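You operate a simulated robot arm through the tools that you are given. There is no shell and no other tool. Be economical: measure what you need, move in short steps, check, and stop when the job is done.

You run a simulated two-armed robot. Do the job below in one go: nothing can be reset, and whatever is moved stays where it is left.

Task
Snap the black cover on the housing in the tester, then test it.
Fine: it must show GOOD; draw the tester slide back after the test.

It is judged by the outcome, as a careful person would: the job done as asked, and still so three seconds after it is handed in. It fails if anything else is knocked over, pushed out of place, dropped, spilled or broken. A push-on lid holds only when it is set on centred and level and pressed home; a screw cap is set on level and turned clockwise until tight.

Robot
Two 7-joint arms with two-finger parallel grippers on one trunk, on a base that drives. Base frame: it is fixed to the floor where the robot stands at the start and does not move with it; the origin is under the middle of the robot, x ahead of it, y to its left, z up. Units: mm, degrees, N and s.
The left shoulder is at the start at [50, 158, 1108], the right one opposite. With the tool pointing down near the work surface each hand reaches from about 220 to 660 mm from the robot's upright axis, wherever it stands, measured 20 degrees to its own side. Places, roughly: black cover (10x6x2 cm) [500, -100, 900]; nest of the tester [600, -800, 900]; tester slide [600, -900, 900]; top of the teal socket housing [600, -800, 900]. Payload 3.91 kg a hand.
The TCP of each hand is the grasp point between the finger pads, 30 mm short of the fingertips. In the tool frame z runs along the fingers and y along their closing line. The gripper opens to 110 mm. The fingers are 20 mm wide and 10 mm thick; the gripper's body (48 by 112 mm) begins 55 mm behind the TCP.
Orientation is told as [roll, pitch, yaw] about the base's x, y, z axes, in that order, counted from this pose: with the fingers straight down and closing along the base's y, the tool's x points along the base's -x, its y along +y and its z along -z.

Tools
- The arms move only by the tool servo_tool. It takes "left_increments", "right_increments" or both (then of equal length, played together; a hand with none holds still); each is a list of rows, each an object of numbers (a shift or turn left out is 0, a gripper value left out holds the last): "tx", "ty", "tz": the shift along the base's x, y, z in units of 50 mm (1.0 is 50 mm); "rx", "ry", "rz": the turn, a rotation vector about the base's x, y, z in units of 4 degrees (1.0 is 4 degrees). In form: [{"tx": .., "ty": .., "tz": .., "rx": .., "ry": .., "rz": ..}, ...]. A call has 1 to 20 rows; each row shifts and turns the commanded pose from where the row before left it. "left_claw" and "right_claw" are, for a hand that has rows, the gripper command, from -1 (fully open) to 1 (shut), values between in proportion, set as the call begins (left out, the last holds). A call with a number of a shift or a turn outside -1 to 1 is refused whole. Each row takes 0.2 s and may step no farther than 50 mm and 8.6 degrees from the row before; otherwise, or with a gripper value out of range, the whole call is refused. Where a pose cannot be reached the arm comes as near as it can. A force on the tool above 90 N (or 10 N above the force at the start of the call, whichever is more), or a blocked arm, ends the call early, and 0.2 s more pass. Each finger travels about 153 mm/s and halts on what it meets, pressing with about 44 N; the grip force reading is that of the motor and also rises with nothing between the fingers. The clock runs only during rows and for 0.2 s after the last one: add rows that do not move to give the fingers time. The reply holds the time, the measured pose of the TCP, the force on the tool along the base axes, the opening and the grip force, in the units named above and with some noise, with the torque about the TCP (base axes, N m) and any sound that the robot's microphone picked up.
- Cameras (640 x 400 px; columns grow to the right, rows downward): "scene" is now at [121.9, -43.4, 1272.5]; the picture's right is [-0.47, -0.88, 0.00], its down [-0.28, 0.15, -0.95] and it looks along [0.84, -0.44, -0.32] (base axes); focal length 290 px, centre (320, 200). "left" rides on the left gripper at [72, -17, -103] in its tool frame; the picture's right is [0.23, 0.97, 0.00], its down [-0.76, 0.18, -0.62] and it looks along [-0.61, 0.14, 0.78] (tool axes); focal length 222 px, centre (320, 200). "right" rides on the right gripper at [72, 17, -103] in its tool frame; the picture's right is [-0.23, 0.97, 0.00], its down [-0.76, -0.18, -0.62] and it looks along [-0.61, -0.14, 0.78] (tool axes); focal length 222 px, centre (320, 200). There is no depth. A picture from a camera that has moved, and an enlarged one, comes with that camera's place and axes in the base frame and with its lens.
- capture(camera): a new picture of that camera. The clock stands still meanwhile.
- raise_lower(by): slides the trunk up (or, below 0, down) by that many mm; the arms and the scene camera ride with it, the base frame stays. It gives what a move gives, with no picture.
- steer(legs): drives the robot by 1 to 6 legs, each [ahead, turn to the left] in mm and degrees, along the robot's own axes; the way and the turn of a leg run together, so that a leg with both is an arc; at most 1500 mm and 180 degrees a leg. The arms and the cameras ride along, it lands a little off, and it stops where it bumps. It gives what a move gives.
- pan_tilt(pan, tilt): turns the head with the scene camera to pan (to the left, within 80 degrees either way) and tilt (down, from -29 to 69), counted from straight ahead of the robot. It gives what a move gives.
- zoom(camera, box): a new picture of the part [left, top, right, bottom] of that camera's present view, enlarged. The clock stands still meanwhile.
- job_done(): hands the job in; it is judged then, once.

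Work in short steps. Places have to be worked out from the pictures, the camera data and where the tool is seen: move nearer, look again, correct. Check each grasp and each placing, and mend what went wrong. You have 120 turns and 108 pictures in all, those below and enlarged ones among them. Open the grippers and draw the arms clear of the work before you hand the job in, unless the task says otherwise; then end with one line.

The tools are called after ">>>" as a command line: name --argument value ..., lists and objects as JSON in quotes. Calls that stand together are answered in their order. servo_tool: Moves the arms, as the interface text tells. Its arguments: {"type":"object","properties":{"left_increments":{"type":"array"},"left_claw":{"type":"number"},"right_increments":{"type":"array"},"right_claw":{"type":"number"}},"required":[]} The other tools are called the same way: raise_lower (by) slides the trunk up or down; steer (legs) drives the base; pan_tilt (pan, tilt) turns the head that bears the scene camera; capture (camera) takes a picture; zoom (camera, box) takes an enlarged picture of a part of a camera's view; job_done () hands the job in.

At the start:

```text
t: 0.0
left_position: [401.7, -29.5, 1154.9]
left_tool_rot: [0.0, 0.0, 0.1]
left_contact_force: [0.1, 0.4, -0.1]
left_torque: [-0.03, 0.02, -0.03]
left_finger_gap: 110.0
left_grip_force: 0.0
right_position: [269.9, -301.1, 1163.4]
right_tool_rot: [0.0, -0.1, -0.1]
right_contact_force: [-0.7, -0.2, -0.1]
right_torque: [0.0, 0.0, 0.0]
right_finger_gap: 110.2
right_grip_force: 0.0
trunk travel left (down, up): [-350.0, 132.0]
robot x, y, heading: [-2.4, 1.8, 0.0]
head pan, tilt: [-27.8, 18.7]
```

scene: 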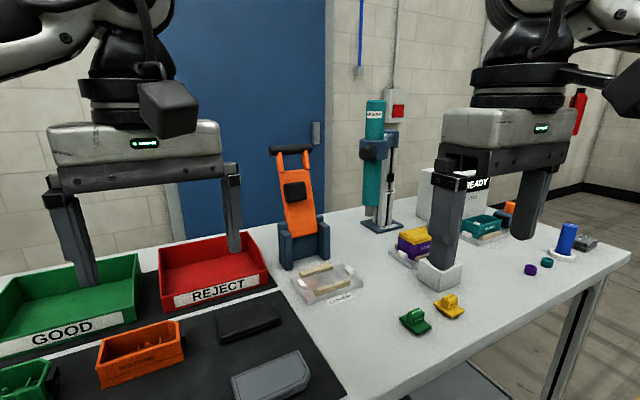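
right: 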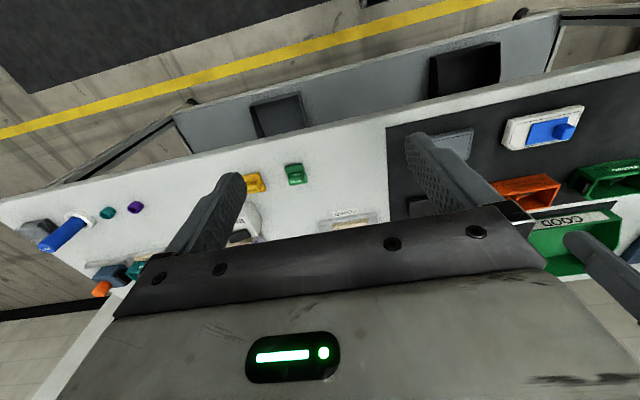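
left: 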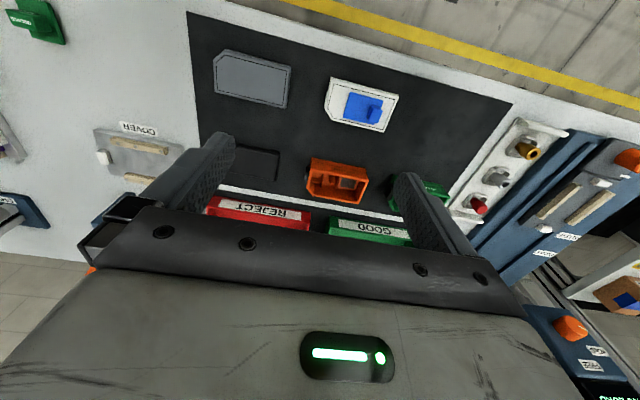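

The black cover seems to lie on the dark mat near x≈500,y≈-100; the tester is to the right with the teal housing. I look closer at both.

>>> zoom --camera "scene" --box '[380, 150, 620, 300]'

>>> zoom --camera "scene" --box '[80, 220, 400, 400]'

```text
2.67 times, centred on (500, 225) of scene
camera zoom: at [121.9, -43.4, 1272.5], right [-0.47, -0.88, 0.0], down [-0.28, 0.15, -0.95], along [0.84, -0.44, -0.32], focal length 772 px, centre (-160, 133)
```

zoom: 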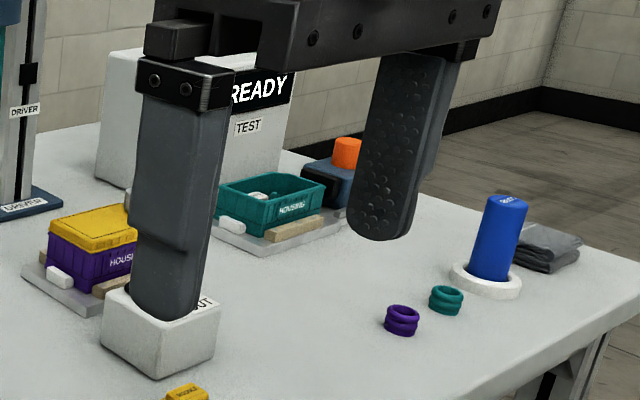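

```text
2.00 times, centred on (240, 310) of scene
camera zoom: at [121.9, -43.4, 1272.5], right [-0.47, -0.88, 0.0], down [-0.28, 0.15, -0.95], along [0.84, -0.44, -0.32], focal length 579 px, centre (480, -20)
```

zoom: 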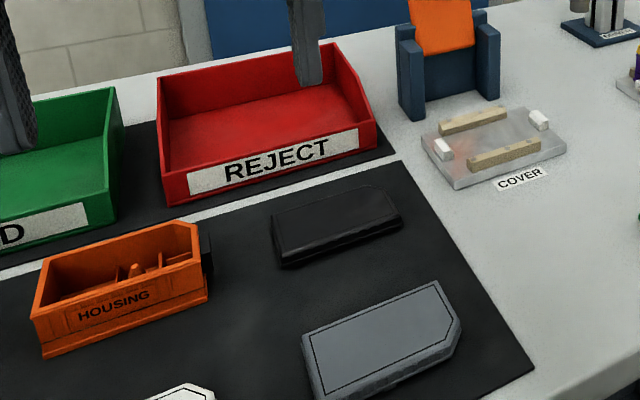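

The cover centre is about [560,-126]. I move the left hand aside to the left and bring the right hand near the cover for a close look.

>>> servo_tool --left_increments '[{"ty": 1}, {"ty": 1}, {"ty": 1}, {"ty": 1}, {"tx": -1}, {"tx": -1}, {"tx": -1}, {}]' --right_increments '[{}, {}, {"tx": 1}, {"tx": 1}, {"tx": 1}, {"tx": 1, "ty": 1}, {"ty": 1}, {"ty": 1}]'

>>> capture --camera "right"

>>> capture --camera "scene"

```text
refused: row 6 steps farther than a row can; nothing moved
```

```text
102 pictures are left
camera right: at [197.9, -282.4, 1266.3], right [0.23, 0.97, 0.0], down [0.76, -0.18, 0.62], along [0.61, -0.14, -0.78], focal length 222 px, centre (320, 200)
```

right: 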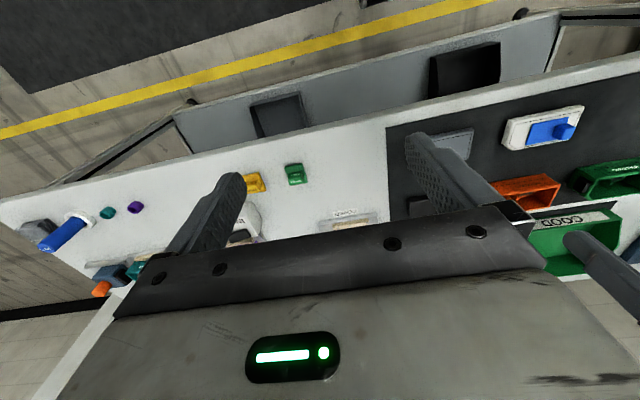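

```text
101 pictures are left
camera scene: at [121.9, -43.4, 1272.5], right [-0.47, -0.88, 0.0], down [-0.28, 0.15, -0.95], along [0.84, -0.44, -0.32], focal length 290 px, centre (320, 200)
```

scene: 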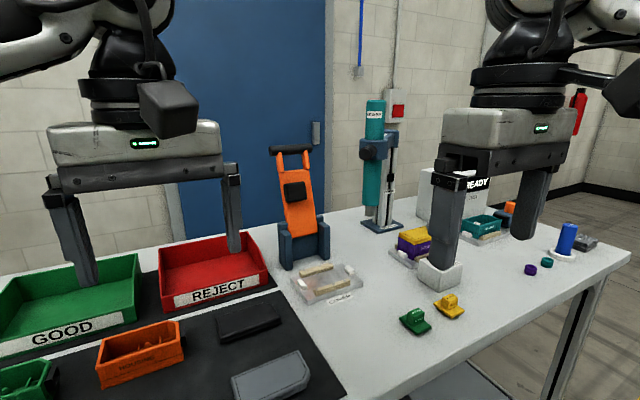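

The diagonal row was too long; I resend it with single-axis rows.

>>> servo_tool --left_increments '[{"ty": 1}, {"ty": 1}, {"ty": 1}, {"ty": 1}, {"tx": -1}, {"tx": -1}, {"tx": -1}, {}]' --right_increments '[{}, {}, {"tx": 1}, {"tx": 1}, {"tx": 1}, {"ty": 1}, {"ty": 1}, {"ty": 1}]'

>>> capture --camera "right"

>>> capture --camera "scene"

```text
t: 1.8
left_position: [253.0, 169.9, 1154.1]
left_tool_rot: [0.0, 0.1, 0.1]
left_contact_force: [-0.4, 0.6, -0.2]
left_torque: [-0.03, 0.02, -0.02]
left_finger_gap: 110.3
left_grip_force: 0.0
right_position: [419.7, -150.1, 1165.0]
right_tool_rot: [0.0, 0.1, -0.3]
right_contact_force: [0.2, 0.1, 0.0]
right_torque: [0.02, -0.01, 0.03]
right_finger_gap: 109.9
right_grip_force: 0.0
trunk travel left (down, up): [-350.0, 132.0]
robot x, y, heading: [1.4, -1.7, -0.0]
head pan, tilt: [-27.8, 18.7]
```

```text
100 pictures are left
camera right: at [349.1, -132.0, 1266.5], right [0.23, 0.97, 0.0], down [0.76, -0.18, 0.62], along [0.61, -0.15, -0.78], focal length 222 px, centre (320, 200)
```

right: 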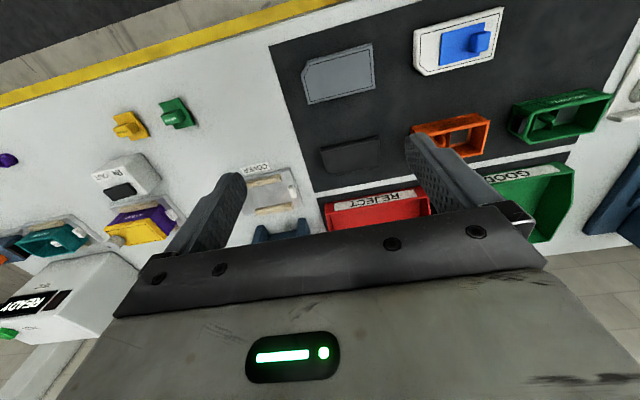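

```text
99 pictures are left
camera scene: at [123.4, -43.2, 1272.3], right [-0.47, -0.88, 0.0], down [-0.29, 0.15, -0.95], along [0.84, -0.44, -0.32], focal length 290 px, centre (320, 200)
```

scene: 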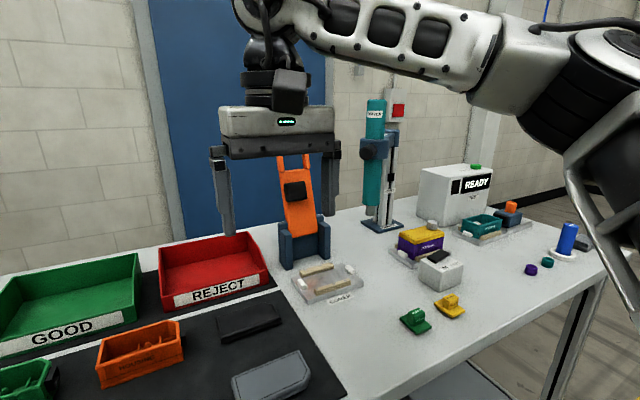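

The tester is now in clear view; I zoom on it and on the cover.

>>> zoom --camera "scene" --box '[380, 150, 540, 250]'

>>> zoom --camera "right" --box '[220, 30, 540, 230]'

>>> zoom --camera "right" --box '[0, 140, 240, 340]'

```text
4.00 times, centred on (460, 200) of scene
camera zoom: at [123.4, -43.2, 1272.3], right [-0.47, -0.88, 0.0], down [-0.29, 0.15, -0.95], along [0.84, -0.44, -0.32], focal length 1158 px, centre (-240, 200)
```

zoom: 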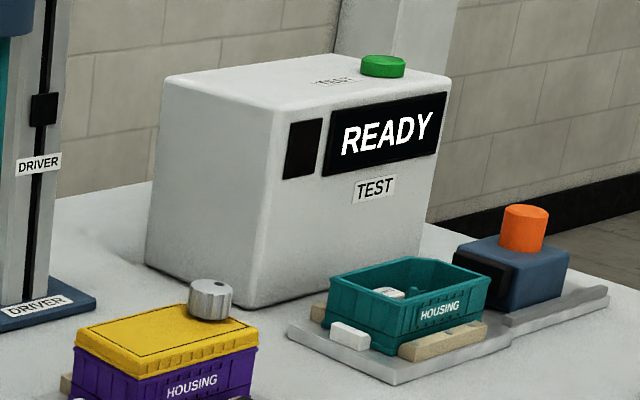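

```text
2.00 times, centred on (380, 130) of right
camera zoom: at [349.1, -132.0, 1266.5], right [0.23, 0.97, 0.0], down [0.76, -0.18, 0.62], along [0.61, -0.15, -0.78], focal length 444 px, centre (200, 340)
```

zoom: 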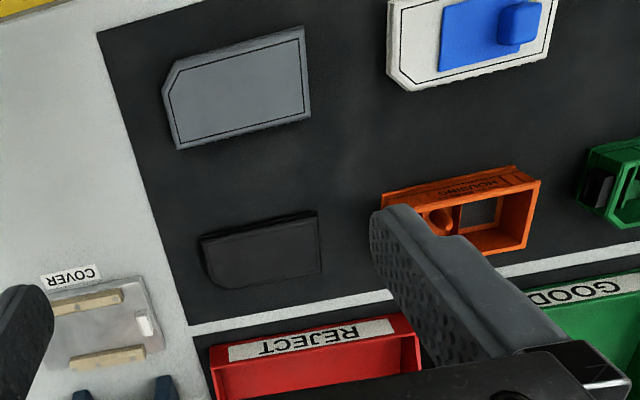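

```text
2.00 times, centred on (120, 240) of right
camera zoom: at [349.1, -132.0, 1266.5], right [0.23, 0.97, 0.0], down [0.76, -0.18, 0.62], along [0.61, -0.15, -0.78], focal length 444 px, centre (720, 120)
```

zoom: 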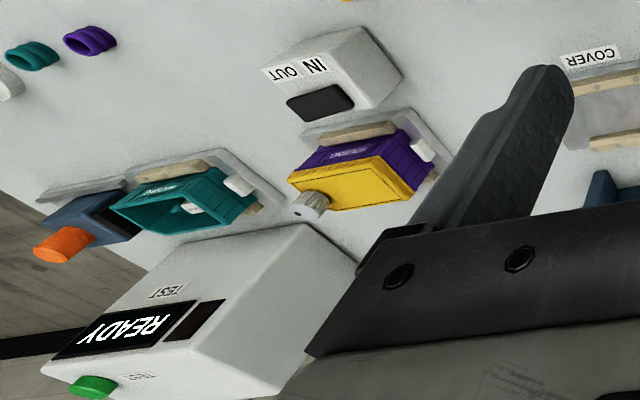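

The cover lies flat with its long side along y, centre about [550,-123], top about z 907, chamfered corner far right, same as the housing. I turn the right hand by 90° so as to grip across its 60 mm width.

>>> servo_tool --right_increments '[{"rz": 1, "tx": 0.2}, {"rz": 1, "tx": 0.2}, {"rz": 1, "tx": 0.2}, {"rz": 1, "tx": 0.2}, {"rz": 1, "tx": 0.2}, {"rz": 1, "tx": 0.2}, {"rz": 1, "tx": 0.2}, {"rz": 1, "tx": 0.2}, {"rz": 1, "tx": 0.2}, {"rz": 1, "tx": 0.2}, {"rz": 1, "tz": -0.2}, {"rz": 1, "tz": -0.2}, {"rz": 1, "tz": -0.2}, {"rz": 1, "tz": -0.2}, {"rz": 1, "tz": -0.2}, {"rz": 1, "tz": -0.2}, {"rz": 1}, {"rz": 1}, {"rz": 1}, {"rz": 1}]'

>>> capture --camera "right"

```text
t: 6.0
left_position: [251.9, 169.5, 1153.4]
left_tool_rot: [0.0, 0.0, 0.1]
left_contact_force: [0.0, -0.4, -0.7]
left_torque: [-0.02, 0.0, 0.0]
left_finger_gap: 109.8
left_grip_force: 0.1
right_position: [315.5, -94.3, 1091.2]
right_tool_rot: [-0.2, 0.1, 79.9]
right_contact_force: [0.7, -0.2, -0.5]
right_torque: [-0.02, -0.01, 0.03]
right_finger_gap: 110.1
right_grip_force: 0.1
right hand out of reach, approached as far as the arm can: row 1, 2, 3, 4, 5, 6, 7, 8, 9, 10, 11, 12, 13, 14, 15, 16, 17, 18, 19, 20
trunk travel left (down, up): [-350.0, 132.0]
robot x, y, heading: [2.1, 1.1, 0.1]
head pan, tilt: [-27.8, 18.7]
```

```text
95 pictures are left
camera right: at [286.1, -161.7, 1194.4], right [-0.92, 0.4, 0.0], down [0.31, 0.72, 0.62], along [0.25, 0.57, -0.78], focal length 222 px, centre (320, 200)
```

right: 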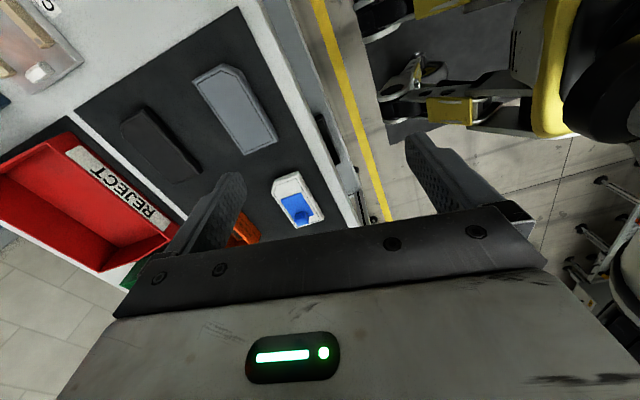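

Turning that way lacks reach, so I unwind and try the other way (yaw −90).

>>> servo_tool --right_increments '[{"rz": -1}, {"rz": -1}, {"rz": -1}, {"rz": -1}, {"rz": -1}, {"rz": -1}, {"rz": -1}, {"rz": -1}, {"rz": -1}, {"rz": -1}, {"rz": -1}, {"rz": -1}, {"rz": -1}, {"rz": -1}, {"rz": -1}, {"rz": -1}, {"rz": -1}, {"rz": -1}, {"rz": -1}, {"rz": -1}]'

>>> servo_tool --right_increments '[{"rz": -1}, {"rz": -1}, {"rz": -1}, {"rz": -1}, {"rz": -1}, {"rz": -1}, {"rz": -1}, {"rz": -1}, {"rz": -1}, {"rz": -1}, {"rz": -1}, {"rz": -1}, {"rz": -1}, {"rz": -1}, {"rz": -1}, {"rz": -1}, {"rz": -1}, {"rz": -1}, {"rz": -1}, {"rz": -1}]'

>>> capture --camera "scene"

```text
t: 10.2
left_position: [252.8, 169.5, 1154.0]
left_tool_rot: [-0.1, 0.0, 0.1]
left_contact_force: [0.0, -0.9, -0.3]
left_torque: [0.01, 0.0, 0.01]
left_finger_gap: 110.1
left_grip_force: 0.2
right_position: [315.2, -94.2, 1092.4]
right_tool_rot: [0.0, 0.0, -0.2]
right_contact_force: [-0.1, 0.5, -0.1]
right_torque: [-0.03, -0.01, 0.01]
right_finger_gap: 110.2
right_grip_force: 0.2
trunk travel left (down, up): [-350.0, 132.0]
robot x, y, heading: [-1.3, 1.8, -0.3]
head pan, tilt: [-27.8, 18.7]
```

```text
t: 14.4
left_position: [252.7, 168.9, 1153.8]
left_tool_rot: [0.0, 0.0, 0.1]
left_contact_force: [0.1, -0.3, 0.0]
left_torque: [-0.01, 0.0, -0.04]
left_finger_gap: 110.2
left_grip_force: 0.0
right_position: [315.4, -95.0, 1091.2]
right_tool_rot: [0.0, -0.1, -80.0]
right_contact_force: [0.0, 0.1, 0.2]
right_torque: [-0.03, 0.02, 0.0]
right_finger_gap: 110.0
right_grip_force: 0.1
trunk travel left (down, up): [-350.0, 132.0]
robot x, y, heading: [1.2, 1.3, 0.1]
head pan, tilt: [-27.8, 18.7]
```

```text
94 pictures are left
camera scene: at [121.9, -43.4, 1272.5], right [-0.47, -0.88, 0.0], down [-0.28, 0.15, -0.95], along [0.84, -0.44, -0.32], focal length 290 px, centre (320, 200)
```

scene: 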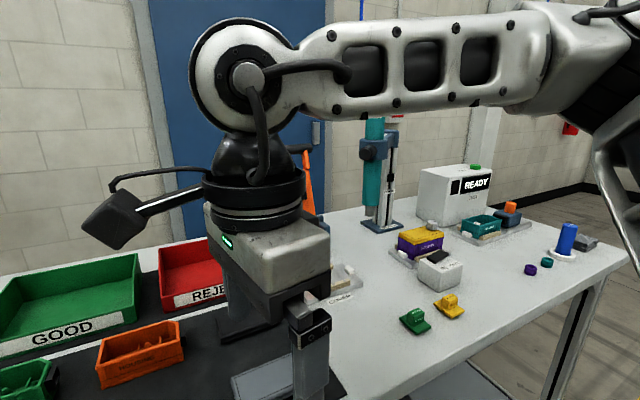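

Yaw −80 works here. I finish the turn and move out above the cover.

>>> servo_tool --right_increments '[{"rz": -1}, {"rz": -1}, {"rz": -0.5}, {"tx": 0.94, "ty": -0.11}, {"tx": 0.94, "ty": -0.11}, {"tx": 0.94, "ty": -0.11}, {"tx": 0.94, "ty": -0.11}, {"tx": 0.94, "ty": -0.11}, {}]'

>>> capture --camera "right"

>>> capture --camera "scene"

```text
t: 16.4
left_position: [253.0, 169.8, 1153.6]
left_tool_rot: [0.0, 0.0, 0.1]
left_contact_force: [0.2, 0.2, 0.6]
left_torque: [0.03, 0.02, 0.0]
left_finger_gap: 110.0
left_grip_force: 0.1
right_position: [460.2, -148.6, 1093.2]
right_tool_rot: [-0.1, 0.0, -90.0]
right_contact_force: [0.8, -0.4, -0.1]
right_torque: [-0.02, 0.03, -0.02]
right_finger_gap: 110.0
right_grip_force: 0.0
right hand out of reach, approached as far as the arm can: row 5, 6, 7, 8
trunk travel left (down, up): [-350.0, 132.0]
robot x, y, heading: [0.7, -0.3, -0.0]
head pan, tilt: [-27.8, 18.7]
```

```text
93 pictures are left
camera right: at [477.7, -75.7, 1195.4], right [0.97, -0.23, 0.0], down [-0.18, -0.76, 0.62], along [-0.14, -0.61, -0.78], focal length 222 px, centre (320, 200)
```

right: 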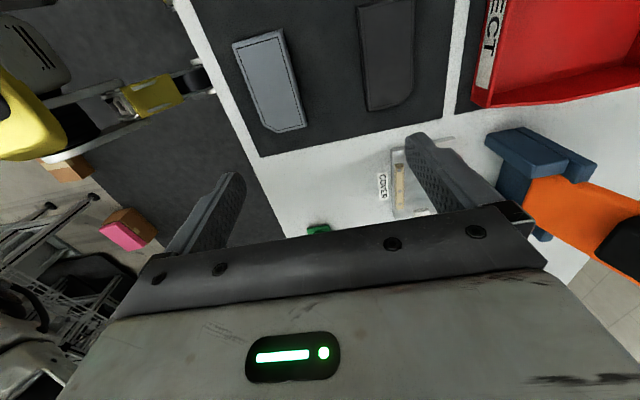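

```text
92 pictures are left
camera scene: at [122.1, -43.6, 1272.4], right [-0.47, -0.88, 0.0], down [-0.28, 0.15, -0.95], along [0.84, -0.44, -0.32], focal length 290 px, centre (320, 200)
```

scene: 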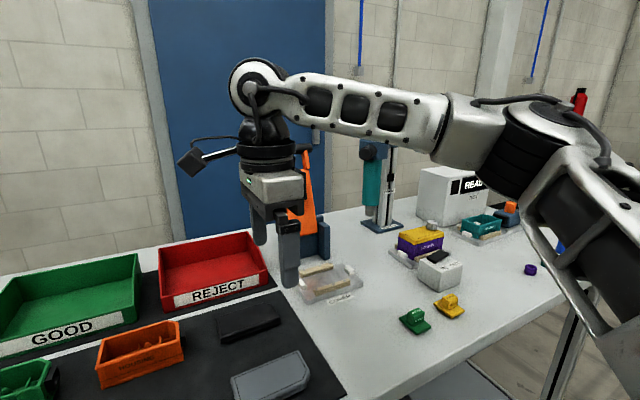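

Reach improves when the hand is lower than the shoulder, so I raise the trunk fully and then bring the hand forward and down.

>>> raise_lower --by 130

>>> servo_tool --right_increments '[{"tz": -1}, {"tz": -1}, {"tz": -1}, {"tz": -0.7}, {"tx": 0.9, "ty": 0.26}, {"tx": 0.9, "ty": 0.26}, {}]'

>>> capture --camera "right"

>>> capture --camera "scene"

```text
t: 18.0
left_position: [252.9, 170.0, 1284.0]
left_tool_rot: [0.1, 0.0, 0.1]
left_contact_force: [-0.2, -0.1, 1.0]
left_torque: [0.01, 0.0, 0.0]
left_finger_gap: 110.1
left_grip_force: 0.0
right_position: [459.1, -149.6, 1223.0]
right_tool_rot: [0.0, 0.0, -90.0]
right_contact_force: [0.4, 0.2, -0.7]
right_torque: [0.03, -0.01, 0.02]
right_finger_gap: 110.3
right_grip_force: 0.1
trunk travel left (down, up): [-480.0, 2.0]
robot x, y, heading: [3.7, -2.8, -0.0]
head pan, tilt: [-27.8, 18.7]
```

```text
t: 19.6
left_position: [250.6, 168.7, 1283.1]
left_tool_rot: [0.0, 0.0, 0.1]
left_contact_force: [-0.2, -0.4, -0.4]
left_torque: [0.0, -0.04, -0.02]
left_finger_gap: 109.8
left_grip_force: 0.1
right_position: [493.0, -182.6, 1063.2]
right_tool_rot: [0.0, 0.0, -90.1]
right_contact_force: [0.4, -0.1, 0.1]
right_torque: [-0.02, 0.0, -0.01]
right_finger_gap: 110.4
right_grip_force: 0.1
right hand out of reach, approached as far as the arm can: row 4, 5, 6
trunk travel left (down, up): [-480.0, 2.0]
robot x, y, heading: [1.1, 0.1, 0.3]
head pan, tilt: [-27.8, 18.7]
```

```text
91 pictures are left
camera right: at [511.4, -107.6, 1166.2], right [0.97, -0.23, 0.0], down [-0.18, -0.76, 0.62], along [-0.14, -0.61, -0.78], focal length 222 px, centre (320, 200)
```

right: 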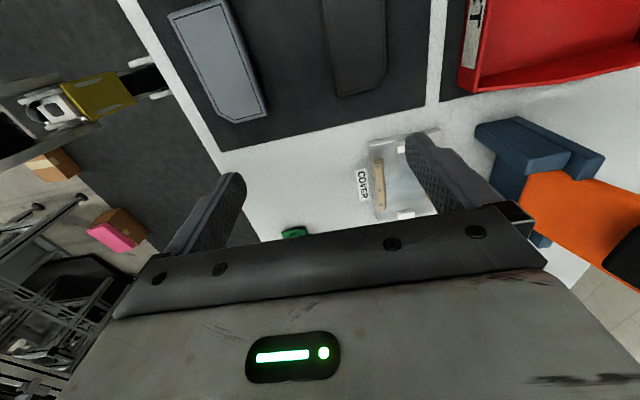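

```text
90 pictures are left
camera scene: at [121.9, -43.3, 1402.5], right [-0.47, -0.88, 0.0], down [-0.28, 0.15, -0.95], along [0.84, -0.44, -0.32], focal length 290 px, centre (320, 200)
```

scene: 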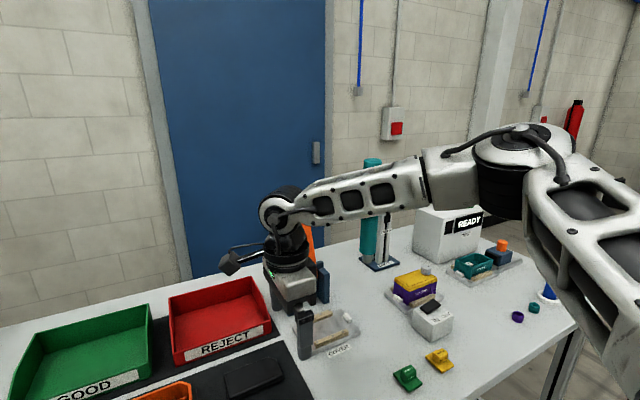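

Yaw −90 runs into a joint limit when lowering. I retract a bit and rotate toward +90, which was not fairly tested at the lower trunk.

>>> servo_tool --right_increments '[{"tx": -1}, {"tx": -1}, {"tx": -1}, {"rz": 1}, {"rz": 1}, {"rz": 1}, {"rz": 1}, {"rz": 1}, {"rz": 1}, {"rz": 1}, {"rz": 1}, {"rz": 1}, {"rz": 1}, {"rz": 1}, {"rz": 1}, {"rz": 1}, {"rz": 1}, {"rz": 1}, {"rz": 1}, {"rz": 1}]'

>>> servo_tool --right_increments '[{"rz": 1}, {"rz": 1}, {"rz": 1}, {"rz": 1}, {"rz": 1}, {"rz": 1}, {"rz": 1}, {"rz": 1}, {"rz": 1}, {"rz": 1}, {"rz": 1}, {"rz": 1}, {"rz": 1}, {"rz": 1}, {"rz": 1}, {"rz": 1}, {"rz": 1}, {"rz": 1}, {"rz": 1}, {"rz": 1}]'

>>> servo_tool --right_increments '[{"rz": 1}, {"rz": 1}, {"rz": 1}, {"rz": 1}, {"rz": 1}, {"rz": 1}, {"rz": 1}, {"rz": 1}, {}]'

```text
t: 23.8
left_position: [252.1, 169.5, 1284.1]
left_tool_rot: [0.0, 0.0, 0.1]
left_contact_force: [0.1, -0.4, 0.4]
left_torque: [-0.02, -0.02, 0.01]
left_finger_gap: 110.0
left_grip_force: 0.0
right_position: [342.4, -181.1, 1063.2]
right_tool_rot: [0.0, 0.0, -22.0]
right_contact_force: [0.2, 0.3, 1.2]
right_torque: [-0.04, 0.01, 0.01]
right_finger_gap: 110.0
right_grip_force: 0.1
trunk travel left (down, up): [-480.0, 2.0]
robot x, y, heading: [0.3, 0.1, -0.1]
head pan, tilt: [-27.8, 18.7]
```

```text
t: 28.0
left_position: [251.2, 169.8, 1284.2]
left_tool_rot: [0.0, 0.0, 0.1]
left_contact_force: [0.7, 0.8, -0.2]
left_torque: [0.0, 0.01, -0.01]
left_finger_gap: 109.8
left_grip_force: 0.0
right_position: [343.4, -180.9, 1063.2]
right_tool_rot: [0.0, -0.1, 58.1]
right_contact_force: [-0.4, -0.1, -0.2]
right_torque: [-0.01, 0.0, -0.01]
right_finger_gap: 110.0
right_grip_force: 0.0
trunk travel left (down, up): [-480.0, 2.0]
robot x, y, heading: [-2.1, 2.1, 0.2]
head pan, tilt: [-27.8, 18.7]
```

```text
t: 30.0
left_position: [251.2, 169.5, 1284.7]
left_tool_rot: [0.0, 0.0, 0.1]
left_contact_force: [-0.5, -0.4, 0.6]
left_torque: [0.0, 0.02, 0.03]
left_finger_gap: 110.0
left_grip_force: 0.1
right_position: [267.5, -115.1, 1045.0]
right_tool_rot: [-0.2, 0.1, 89.9]
right_contact_force: [0.6, 0.0, 0.3]
right_torque: [-0.02, -0.01, 0.02]
right_finger_gap: 110.0
right_grip_force: 0.2
right hand out of reach, approached as far as the arm can: row 2, 3, 4, 5, 6, 7, 8
trunk travel left (down, up): [-480.0, 2.0]
robot x, y, heading: [-1.3, 0.2, 0.0]
head pan, tilt: [-27.8, 18.7]
```

+90 is clearly the worse side. I turn back toward −90 and will test reach farther to the right.

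>>> servo_tool --right_increments '[{"rz": -1}, {"rz": -1}, {"rz": -1}, {"rz": -1}, {"rz": -1}, {"rz": -1}, {"rz": -1}, {"rz": -1}, {"rz": -1}, {"rz": -1}, {"rz": -1}, {"rz": -1}, {"rz": -1}, {"rz": -1}, {"rz": -1}, {"rz": -1}, {"rz": -1}, {"rz": -1}, {"rz": -1}, {"rz": -1}]'

>>> servo_tool --right_increments '[{"rz": -1, "ty": -0.5}, {"rz": -1, "ty": -0.5}, {"rz": -1, "ty": -0.5}, {"rz": -1, "ty": -0.5}, {"rz": -1, "ty": -0.5}, {"rz": -1, "ty": -0.5}, {"tx": 1}, {"tx": 1}, {"tx": 1}, {"tx": 1}, {"tz": -1}, {}]'

```text
t: 34.2
left_position: [252.8, 169.7, 1284.2]
left_tool_rot: [0.0, 0.0, 0.1]
left_contact_force: [0.4, 0.9, 0.3]
left_torque: [-0.03, -0.01, 0.01]
left_finger_gap: 109.9
left_grip_force: 0.0
right_position: [266.3, -113.8, 1044.9]
right_tool_rot: [-0.1, 0.1, 9.9]
right_contact_force: [-0.5, -0.2, 0.2]
right_torque: [0.0, 0.0, 0.02]
right_finger_gap: 110.0
right_grip_force: 0.1
trunk travel left (down, up): [-480.0, 2.0]
robot x, y, heading: [2.8, -1.0, 0.1]
head pan, tilt: [-27.8, 18.7]
```

```text
t: 36.8
left_position: [251.7, 168.5, 1283.4]
left_tool_rot: [0.0, 0.0, 0.2]
left_contact_force: [-0.7, 0.1, 0.2]
left_torque: [-0.01, 0.01, 0.07]
left_finger_gap: 110.2
left_grip_force: 0.0
right_position: [468.6, -265.1, 994.4]
right_tool_rot: [0.1, 0.1, -14.1]
right_contact_force: [0.5, -1.0, -0.6]
right_torque: [0.02, -0.02, -0.01]
right_finger_gap: 109.7
right_grip_force: 0.0
trunk travel left (down, up): [-480.0, 2.0]
robot x, y, heading: [2.2, 3.4, 0.1]
head pan, tilt: [-27.8, 18.7]
```

Good reach here; I rotate to −90 in place and then extend to find the limit.

>>> servo_tool --right_increments '[{"rz": -1}, {"rz": -1}, {"rz": -1}, {"rz": -1}, {"rz": -1}, {"rz": -1}, {"rz": -1}, {"rz": -1}, {"rz": -1}, {"rz": -1}, {"rz": -1}, {"rz": -1}, {"rz": -1}, {"rz": -1}, {"rz": -1}, {"rz": -1}, {"rz": -1}, {"rz": -1}, {"rz": -1}]'

>>> servo_tool --right_increments '[{"tx": 0.5}, {"tx": 0.5}, {"tx": 0.5}, {"tx": 0.5}]'

```text
t: 40.8
left_position: [253.6, 169.6, 1284.3]
left_tool_rot: [0.0, 0.0, 0.1]
left_contact_force: [0.6, 0.3, 0.5]
left_torque: [0.0, 0.04, 0.01]
left_finger_gap: 110.0
left_grip_force: 0.0
right_position: [467.1, -265.1, 994.4]
right_tool_rot: [0.1, 0.1, -90.3]
right_contact_force: [0.6, -0.3, -0.4]
right_torque: [0.04, 0.01, -0.01]
right_finger_gap: 110.3
right_grip_force: 0.0
trunk travel left (down, up): [-480.0, 2.0]
robot x, y, heading: [1.3, -1.8, 0.1]
head pan, tilt: [-27.8, 18.7]
```

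```text
t: 41.8
left_position: [252.2, 168.7, 1284.0]
left_tool_rot: [-0.1, 0.1, 0.1]
left_contact_force: [-0.2, 0.1, -0.5]
left_torque: [-0.04, 0.02, -0.01]
left_finger_gap: 109.8
left_grip_force: 0.1
right_position: [534.0, -278.8, 1012.0]
right_tool_rot: [0.1, 0.0, -90.1]
right_contact_force: [1.3, 0.3, 0.9]
right_torque: [-0.02, 0.0, 0.0]
right_finger_gap: 109.8
right_grip_force: 0.1
right hand out of reach, approached as far as the arm can: row 3, 4
trunk travel left (down, up): [-480.0, 2.0]
robot x, y, heading: [1.5, 0.9, -0.1]
head pan, tilt: [-27.8, 18.7]
```

Reach is best when the hand is about 200 mm below the shoulder, i.e. original trunk height. I lift the hand, lower the trunk again, and narrow the fingers to ~80 mm.

>>> servo_tool --right_increments '[{"tx": -0.8}, {"tx": -0.7, "tz": 0.5}, {"tz": 0.8, "ty": 0.5}, {"tz": 0.8, "ty": 0.5}, {"ty": 0.9}, {}]' --right_claw -0.45

>>> raise_lower --by -130

>>> servo_tool --right_increments '[{"tx": 0.5, "ty": 0.3}, {"tx": 0.5, "ty": 0.3}, {"tx": 0.5, "ty": 0.3}, {}]'

>>> capture --camera "scene"

```text
t: 43.2
left_position: [251.8, 170.4, 1283.9]
left_tool_rot: [0.0, 0.0, 0.1]
left_contact_force: [0.1, -0.1, -0.2]
left_torque: [-0.01, -0.02, -0.04]
left_finger_gap: 110.1
left_grip_force: 0.1
right_position: [458.3, -183.7, 1117.7]
right_tool_rot: [0.0, 0.1, -90.1]
right_contact_force: [0.6, 0.3, -0.2]
right_torque: [-0.03, -0.03, 0.02]
right_finger_gap: 79.7
right_grip_force: 0.1
trunk travel left (down, up): [-480.0, 2.0]
robot x, y, heading: [-0.3, 3.9, -0.1]
head pan, tilt: [-27.8, 18.7]
```

```text
t: 44.8
left_position: [252.8, 169.3, 1153.9]
left_tool_rot: [0.1, 0.1, 0.2]
left_contact_force: [0.6, 0.6, -0.6]
left_torque: [0.02, 0.02, -0.01]
left_finger_gap: 109.8
left_grip_force: 0.0
right_position: [459.0, -183.6, 986.6]
right_tool_rot: [0.0, 0.0, -90.2]
right_contact_force: [-0.3, 0.3, -0.1]
right_torque: [0.03, 0.03, 0.0]
right_finger_gap: 79.5
right_grip_force: 0.0
trunk travel left (down, up): [-350.0, 132.0]
robot x, y, heading: [-2.6, 0.4, 0.1]
head pan, tilt: [-27.8, 18.7]
```

```text
t: 45.8
left_position: [252.7, 170.2, 1154.5]
left_tool_rot: [0.0, 0.1, 0.0]
left_contact_force: [0.8, 0.0, -0.4]
left_torque: [0.02, 0.0, 0.01]
left_finger_gap: 110.1
left_grip_force: 0.0
right_position: [497.4, -171.1, 990.7]
right_tool_rot: [0.2, 0.0, -90.1]
right_contact_force: [-0.3, 0.7, 0.0]
right_torque: [0.0, -0.02, 0.01]
right_finger_gap: 79.9
right_grip_force: 0.1
right hand out of reach, approached as far as the arm can: row 2, 3
trunk travel left (down, up): [-350.0, 132.0]
robot x, y, heading: [1.9, 0.1, -0.1]
head pan, tilt: [-27.8, 18.7]
```

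```text
89 pictures are left
camera scene: at [121.8, -43.4, 1272.5], right [-0.47, -0.88, 0.0], down [-0.28, 0.15, -0.95], along [0.84, -0.44, -0.32], focal length 290 px, centre (320, 200)
```

scene: 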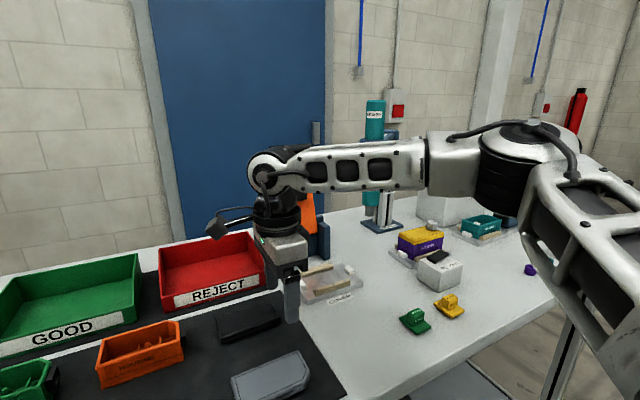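

Still limited. I check how near the base stands to the table edge, to drive closer.

>>> pan_tilt --pan -10 --tilt 69

>>> capture --camera "scene"

>>> capture --camera "left"

```text
t: 46.9
left_position: [252.9, 169.1, 1154.2]
left_tool_rot: [0.0, 0.0, 0.0]
left_contact_force: [-0.7, -0.6, 0.1]
left_torque: [-0.03, 0.04, -0.03]
left_finger_gap: 110.2
left_grip_force: 0.0
right_position: [498.2, -171.9, 991.2]
right_tool_rot: [0.1, 0.0, -90.1]
right_contact_force: [-0.2, -0.3, 0.2]
right_torque: [0.03, 0.0, 0.0]
right_finger_gap: 79.8
right_grip_force: 0.2
trunk travel left (down, up): [-350.0, 132.0]
robot x, y, heading: [3.3, 0.5, 0.1]
head pan, tilt: [-10.0, 68.8]
```

```text
88 pictures are left
camera scene: at [94.5, -9.6, 1202.9], right [-0.17, -0.98, 0.0], down [-0.92, 0.16, -0.36], along [0.36, -0.06, -0.93], focal length 290 px, centre (320, 200)
```

scene: 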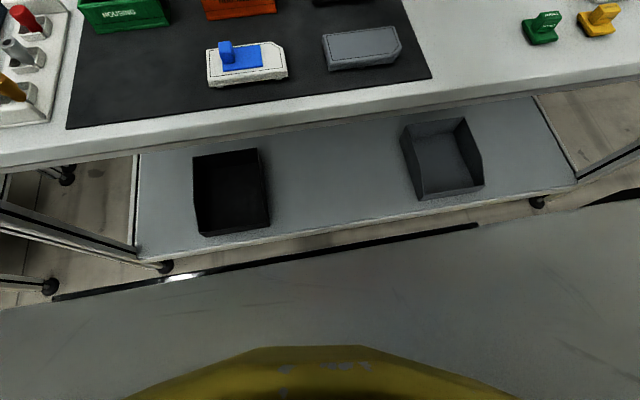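

```text
87 pictures are left
camera left: at [179.3, 152.0, 1256.5], right [-0.23, 0.97, 0.0], down [0.76, 0.18, 0.62], along [0.61, 0.14, -0.78], focal length 222 px, centre (320, 200)
```

left: 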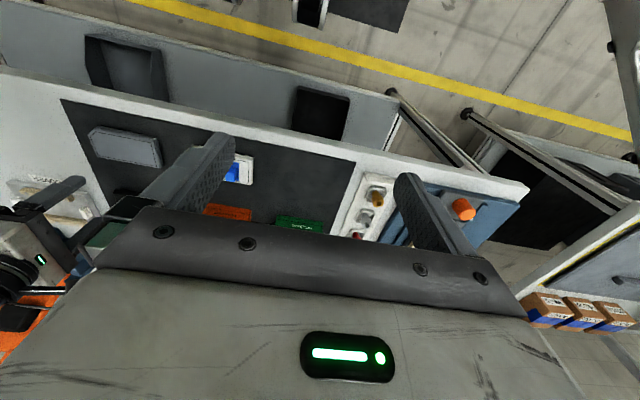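

The base front is ~60 mm short of the table edge and can slip under the top; shelf is farther back. I retract the hand a little and drive 60 mm ahead.

>>> servo_tool --right_increments '[{"tx": -0.8}, {"tx": -0.8}]'

>>> steer --legs '[[60, 0]]'

>>> servo_tool --right_increments '[{"tx": 0.5, "ty": 0.2}, {"tx": 0.5, "ty": 0.3}, {"tz": -0.4, "ty": 0.4}, {"tz": -0.4}]'

>>> capture --camera "scene"

```text
t: 47.5
left_position: [252.5, 169.9, 1154.0]
left_tool_rot: [0.0, 0.0, 0.1]
left_contact_force: [-0.7, 0.5, 0.8]
left_torque: [-0.01, -0.06, 0.0]
left_finger_gap: 110.1
left_grip_force: 0.1
right_position: [418.2, -171.3, 989.1]
right_tool_rot: [0.0, 0.0, -90.1]
right_contact_force: [0.3, 0.3, 0.9]
right_torque: [0.04, -0.01, 0.0]
right_finger_gap: 79.8
right_grip_force: 0.1
trunk travel left (down, up): [-350.0, 132.0]
robot x, y, heading: [-0.4, 2.2, -0.0]
head pan, tilt: [-10.0, 68.8]
```

```text
t: 48.5
left_position: [311.8, 170.0, 1153.9]
left_tool_rot: [0.0, -0.1, 0.2]
left_contact_force: [-0.5, -0.1, -0.8]
left_torque: [-0.02, 0.02, 0.02]
left_finger_gap: 110.2
left_grip_force: 0.1
right_position: [477.8, -170.6, 990.6]
right_tool_rot: [0.1, 0.0, -89.9]
right_contact_force: [0.0, 0.8, 0.2]
right_torque: [0.02, -0.01, -0.04]
right_finger_gap: 79.7
right_grip_force: 0.1
trunk travel left (down, up): [-350.0, 132.0]
robot x, y, heading: [60.7, -0.5, 0.1]
head pan, tilt: [-10.0, 68.8]
```

```text
t: 49.5
left_position: [312.5, 170.4, 1153.9]
left_tool_rot: [0.0, 0.1, 0.1]
left_contact_force: [-0.3, 0.1, 0.3]
left_torque: [-0.01, -0.05, 0.02]
left_finger_gap: 110.0
left_grip_force: 0.1
right_position: [516.8, -141.2, 952.8]
right_tool_rot: [0.1, 0.0, -90.1]
right_contact_force: [0.2, -0.8, 0.0]
right_torque: [-0.03, 0.02, 0.0]
right_finger_gap: 79.8
right_grip_force: 0.0
right hand out of reach, approached as far as the arm can: row 3, 4
trunk travel left (down, up): [-350.0, 132.0]
robot x, y, heading: [60.6, -0.1, -0.0]
head pan, tilt: [-10.0, 68.8]
```

```text
86 pictures are left
camera scene: at [154.1, -9.6, 1202.9], right [-0.17, -0.98, 0.0], down [-0.92, 0.16, -0.36], along [0.36, -0.06, -0.93], focal length 290 px, centre (320, 200)
```

scene: 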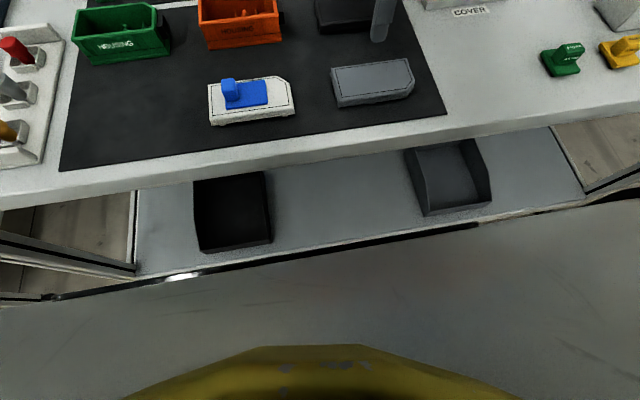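

The hand at −90 yaw wants the object more to the right. I lift, and shift the robot ~130 mm to its left with a reversing S-curve and come forward again.

>>> servo_tool --right_increments '[{"tz": 0.5, "tx": -0.5}, {"tz": 0.5, "tx": -0.5}, {"tz": 0.5, "tx": -0.5}, {"ty": -0.8}]'

>>> steer --legs '[[-250, -30], [-250, 30], [480, 0]]'

```text
t: 50.5
left_position: [311.4, 169.0, 1154.7]
left_tool_rot: [0.0, -0.1, 0.0]
left_contact_force: [0.3, -0.4, -0.3]
left_torque: [0.01, -0.03, 0.02]
left_finger_gap: 110.1
left_grip_force: 0.2
right_position: [441.0, -181.9, 1028.7]
right_tool_rot: [-0.1, 0.1, -90.0]
right_contact_force: [-0.1, -0.3, -0.3]
right_torque: [-0.02, -0.01, -0.03]
right_finger_gap: 79.8
right_grip_force: 0.0
trunk travel left (down, up): [-350.0, 132.0]
robot x, y, heading: [58.9, -0.7, -0.1]
head pan, tilt: [-10.0, 68.8]
```

```text
t: 56.3
left_position: [307.4, 298.5, 1153.0]
left_tool_rot: [0.0, -0.1, 0.5]
left_contact_force: [-0.3, 0.9, -0.7]
left_torque: [0.0, 0.03, 0.03]
left_finger_gap: 110.0
left_grip_force: 0.1
right_position: [439.0, -51.1, 1027.5]
right_tool_rot: [-0.1, -0.1, -89.7]
right_contact_force: [0.2, -0.6, 0.3]
right_torque: [-0.01, -0.01, -0.01]
right_finger_gap: 79.5
right_grip_force: 0.0
trunk travel left (down, up): [-350.0, 132.0]
robot x, y, heading: [54.4, 129.2, 0.3]
head pan, tilt: [-10.0, 68.8]
```

Shift worked. Now move above the cover and look.

>>> servo_tool --right_increments '[{"ty": -0.7}, {"ty": -0.74}, {"tx": 0.7}, {"tx": 0.7}, {"tx": 0.78}, {"tz": -0.7}, {"tz": -0.7}]'

>>> pan_tilt --pan -25 --tilt 35

>>> capture --camera "scene"

>>> capture --camera "right"

```text
t: 57.9
left_position: [307.4, 299.5, 1153.4]
left_tool_rot: [-0.1, 0.0, 0.4]
left_contact_force: [-0.3, 0.3, 0.2]
left_torque: [-0.03, 0.0, -0.03]
left_finger_gap: 109.8
left_grip_force: 0.1
right_position: [548.5, -125.3, 956.8]
right_tool_rot: [0.1, 0.1, -89.7]
right_contact_force: [0.3, 0.1, -0.2]
right_torque: [-0.01, 0.01, 0.0]
right_finger_gap: 80.0
right_grip_force: 0.1
trunk travel left (down, up): [-350.0, 132.0]
robot x, y, heading: [55.1, 128.8, 0.5]
head pan, tilt: [-10.0, 68.8]
```

```text
t: 58.9
left_position: [307.7, 298.1, 1153.6]
left_tool_rot: [0.0, -0.1, 0.5]
left_contact_force: [0.0, 1.0, 0.5]
left_torque: [-0.02, -0.01, 0.0]
left_finger_gap: 109.9
left_grip_force: 0.1
right_position: [548.1, -124.4, 958.5]
right_tool_rot: [0.0, 0.0, -89.8]
right_contact_force: [-0.2, 0.9, 0.1]
right_torque: [-0.02, 0.03, -0.01]
right_finger_gap: 79.8
right_grip_force: 0.1
trunk travel left (down, up): [-350.0, 132.0]
robot x, y, heading: [55.1, 127.4, 0.2]
head pan, tilt: [-25.0, 35.0]
```

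```text
85 pictures are left
camera scene: at [175.5, 92.3, 1246.5], right [-0.42, -0.91, 0.0], down [-0.52, 0.24, -0.82], along [0.74, -0.34, -0.57], focal length 290 px, centre (320, 200)
```

scene: 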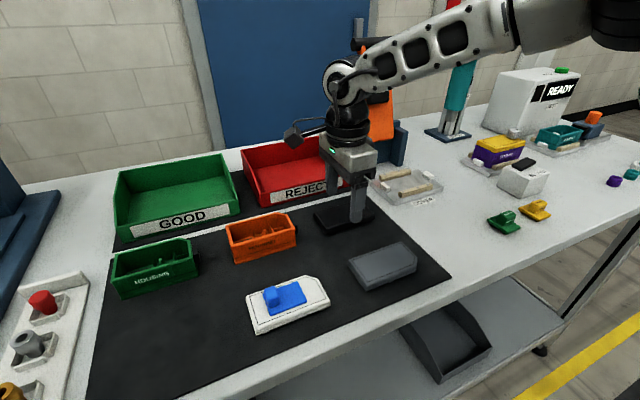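

```text
84 pictures are left
camera right: at [565.8, -50.4, 1061.1], right [0.98, -0.22, 0.0], down [-0.17, -0.76, 0.62], along [-0.14, -0.61, -0.78], focal length 222 px, centre (320, 200)
```

right: 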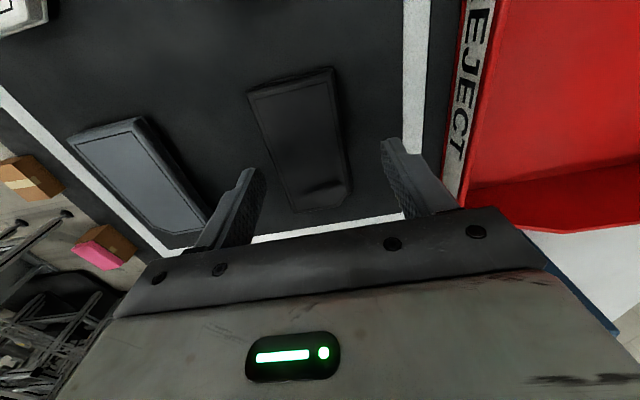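

By this view the cover centre is about [540,-127]. I shift there, lower a bit, and check the finger clearance.

>>> servo_tool --right_increments '[{"tx": -0.16, "ty": -0.05}, {"tz": -0.2}, {}]'

>>> zoom --camera "right" --box '[180, 40, 500, 240]'

>>> zoom --camera "scene" --box '[260, 130, 420, 250]'

```text
t: 59.7
left_position: [306.7, 300.1, 1153.7]
left_tool_rot: [0.0, 0.1, 0.5]
left_contact_force: [0.4, 0.0, 0.1]
left_torque: [0.01, 0.03, -0.03]
left_finger_gap: 109.9
left_grip_force: 0.1
right_position: [539.8, -126.4, 949.6]
right_tool_rot: [-0.1, 0.0, -89.7]
right_contact_force: [0.0, 0.5, -0.4]
right_torque: [0.01, 0.01, -0.02]
right_finger_gap: 80.0
right_grip_force: 0.1
trunk travel left (down, up): [-350.0, 132.0]
robot x, y, heading: [53.5, 126.6, 0.4]
head pan, tilt: [-25.0, 35.0]
```

```text
2.00 times, centred on (340, 140) of right
camera zoom: at [557.5, -52.5, 1051.0], right [0.98, -0.22, 0.0], down [-0.17, -0.76, 0.62], along [-0.14, -0.61, -0.78], focal length 444 px, centre (280, 320)
```

zoom: 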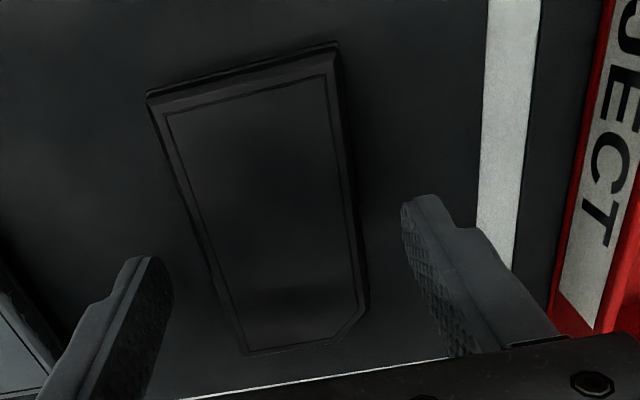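

```text
3.33 times, centred on (340, 190) of scene
camera zoom: at [175.5, 92.2, 1246.6], right [-0.42, -0.91, 0.0], down [-0.52, 0.24, -0.82], along [0.74, -0.34, -0.57], focal length 965 px, centre (253, 233)
```

zoom: 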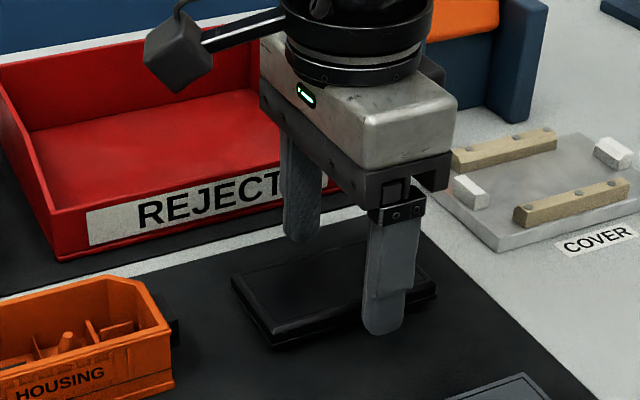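

Cover is centred between the fingers and square. I lower gently toward TCP z≈922.

>>> servo_tool --right_increments '[{"tz": -0.2}, {"tz": -0.2}, {"tz": -0.15}, {}]'

>>> zoom --camera "scene" --box '[290, 160, 400, 245]'

```text
t: 60.7
left_position: [301.2, 301.5, 1155.4]
left_tool_rot: [0.0, -0.5, 0.5]
left_contact_force: [-1.0, 0.6, 0.0]
left_torque: [0.02, 0.03, 0.0]
left_finger_gap: 109.9
left_grip_force: 0.0
right_position: [540.8, -126.7, 934.9]
right_tool_rot: [1.4, -0.3, -89.7]
right_contact_force: [-4.5, -17.2, 84.2]
right_torque: [-0.23, 4.0, 1.22]
right_finger_gap: 81.2
right_grip_force: 1.2
trunk travel left (down, up): [-350.0, 132.0]
robot x, y, heading: [56.5, 129.9, 0.4]
head pan, tilt: [-25.0, 35.0]
```

```text
4.71 times, centred on (345, 202) of scene
camera zoom: at [169.2, 93.6, 1248.3], right [-0.42, -0.91, 0.0], down [-0.52, 0.24, -0.82], along [0.75, -0.34, -0.57], focal length 1362 px, centre (202, 188)
```

zoom: 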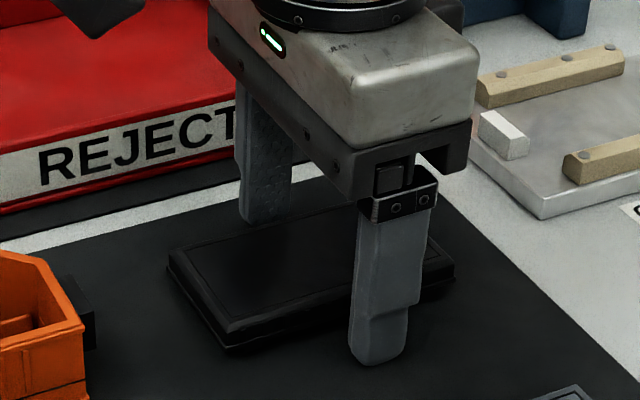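

The fingertips touched the mat at TCP z≈935, so the surface is ~904 and the cover top ~923; that puts its centre at [542,-119]. I lift a little and correct.

>>> servo_tool --right_increments '[{"tz": 0.4}, {"ty": 0.16, "tx": 0.03}, {}]'

>>> zoom --camera "scene" --box '[290, 160, 400, 245]'

```text
t: 61.5
left_position: [306.4, 299.3, 1154.5]
left_tool_rot: [0.0, 0.0, 0.5]
left_contact_force: [0.0, -0.1, 0.4]
left_torque: [0.01, 0.01, 0.01]
left_finger_gap: 109.9
left_grip_force: 0.2
right_position: [540.9, -117.9, 940.4]
right_tool_rot: [-0.1, 0.0, -89.7]
right_contact_force: [0.5, 0.0, 0.8]
right_torque: [0.02, -0.01, 0.0]
right_finger_gap: 79.7
right_grip_force: 0.2
trunk travel left (down, up): [-350.0, 132.0]
robot x, y, heading: [53.6, 127.3, 0.4]
head pan, tilt: [-25.0, 35.0]
```

```text
4.71 times, centred on (345, 202) of scene
camera zoom: at [175.4, 92.3, 1246.3], right [-0.42, -0.91, 0.0], down [-0.52, 0.24, -0.82], along [0.74, -0.34, -0.57], focal length 1362 px, centre (202, 188)
```

zoom: 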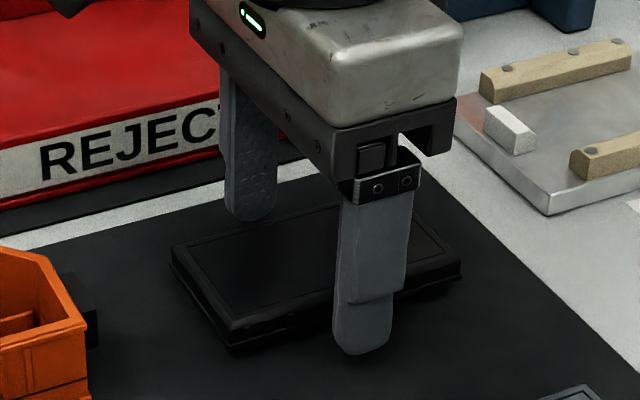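

Centred well. Lower 3 mm and close.

>>> servo_tool --right_increments '[{"tz": -0.06}]'

>>> servo_tool --right_increments '[{}, {}, {}, {}]' --right_claw 1

>>> servo_tool --right_increments '[{"tz": 0.3}, {"tz": 0.5}, {"tz": 0.5}, {}]'

>>> zoom --camera "scene" --box '[270, 110, 430, 230]'

>>> capture --camera "right"

```text
t: 61.9
left_position: [307.3, 298.5, 1153.6]
left_tool_rot: [0.0, 0.0, 0.4]
left_contact_force: [-0.5, 0.7, 0.7]
left_torque: [-0.02, -0.01, 0.01]
left_finger_gap: 109.9
left_grip_force: 0.1
right_position: [541.4, -117.8, 937.6]
right_tool_rot: [0.0, -0.1, -89.6]
right_contact_force: [0.8, 0.7, 0.2]
right_torque: [0.0, 0.0, -0.01]
right_finger_gap: 79.8
right_grip_force: 0.1
trunk travel left (down, up): [-350.0, 132.0]
robot x, y, heading: [54.5, 126.5, 0.7]
head pan, tilt: [-25.0, 35.0]
```

```text
t: 62.9
left_position: [307.0, 300.4, 1153.4]
left_tool_rot: [0.0, 0.1, 0.5]
left_contact_force: [-0.4, -0.1, -0.7]
left_torque: [-0.02, 0.03, -0.01]
left_finger_gap: 110.0
left_grip_force: 0.0
right_position: [539.8, -117.2, 939.2]
right_tool_rot: [0.0, 0.1, -89.7]
right_contact_force: [0.9, -0.4, -0.2]
right_torque: [-0.02, 0.02, 0.01]
right_finger_gap: 52.6
right_grip_force: 43.7
trunk travel left (down, up): [-350.0, 132.0]
robot x, y, heading: [57.0, 124.3, 0.2]
head pan, tilt: [-25.0, 35.0]
```

```text
t: 63.9
left_position: [307.8, 300.6, 1153.4]
left_tool_rot: [0.0, 0.0, 0.5]
left_contact_force: [-0.2, 0.8, -0.3]
left_torque: [-0.02, 0.02, 0.01]
left_finger_gap: 109.8
left_grip_force: 0.0
right_position: [541.0, -119.5, 1003.2]
right_tool_rot: [0.0, 0.0, -89.7]
right_contact_force: [0.3, 0.1, -0.9]
right_torque: [-0.03, -0.01, 0.03]
right_finger_gap: 52.8
right_grip_force: 43.7
trunk travel left (down, up): [-350.0, 132.0]
robot x, y, heading: [55.1, 125.8, 0.6]
head pan, tilt: [-25.0, 35.0]
```

```text
3.33 times, centred on (350, 170) of scene
camera zoom: at [175.6, 92.2, 1246.5], right [-0.42, -0.91, 0.0], down [-0.52, 0.24, -0.82], along [0.74, -0.34, -0.57], focal length 965 px, centre (220, 300)
```

zoom: 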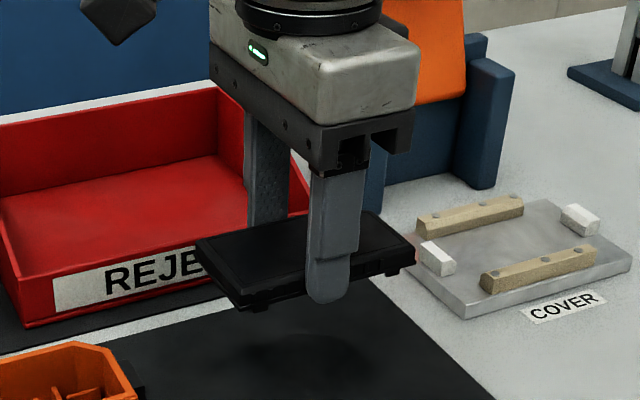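

```text
78 pictures are left
camera right: at [559.2, -44.1, 1105.3], right [0.98, -0.22, 0.0], down [-0.17, -0.76, 0.62], along [-0.14, -0.61, -0.78], focal length 222 px, centre (320, 200)
```

right: 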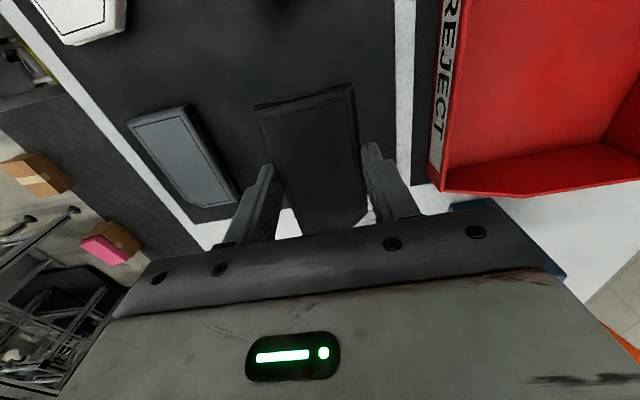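

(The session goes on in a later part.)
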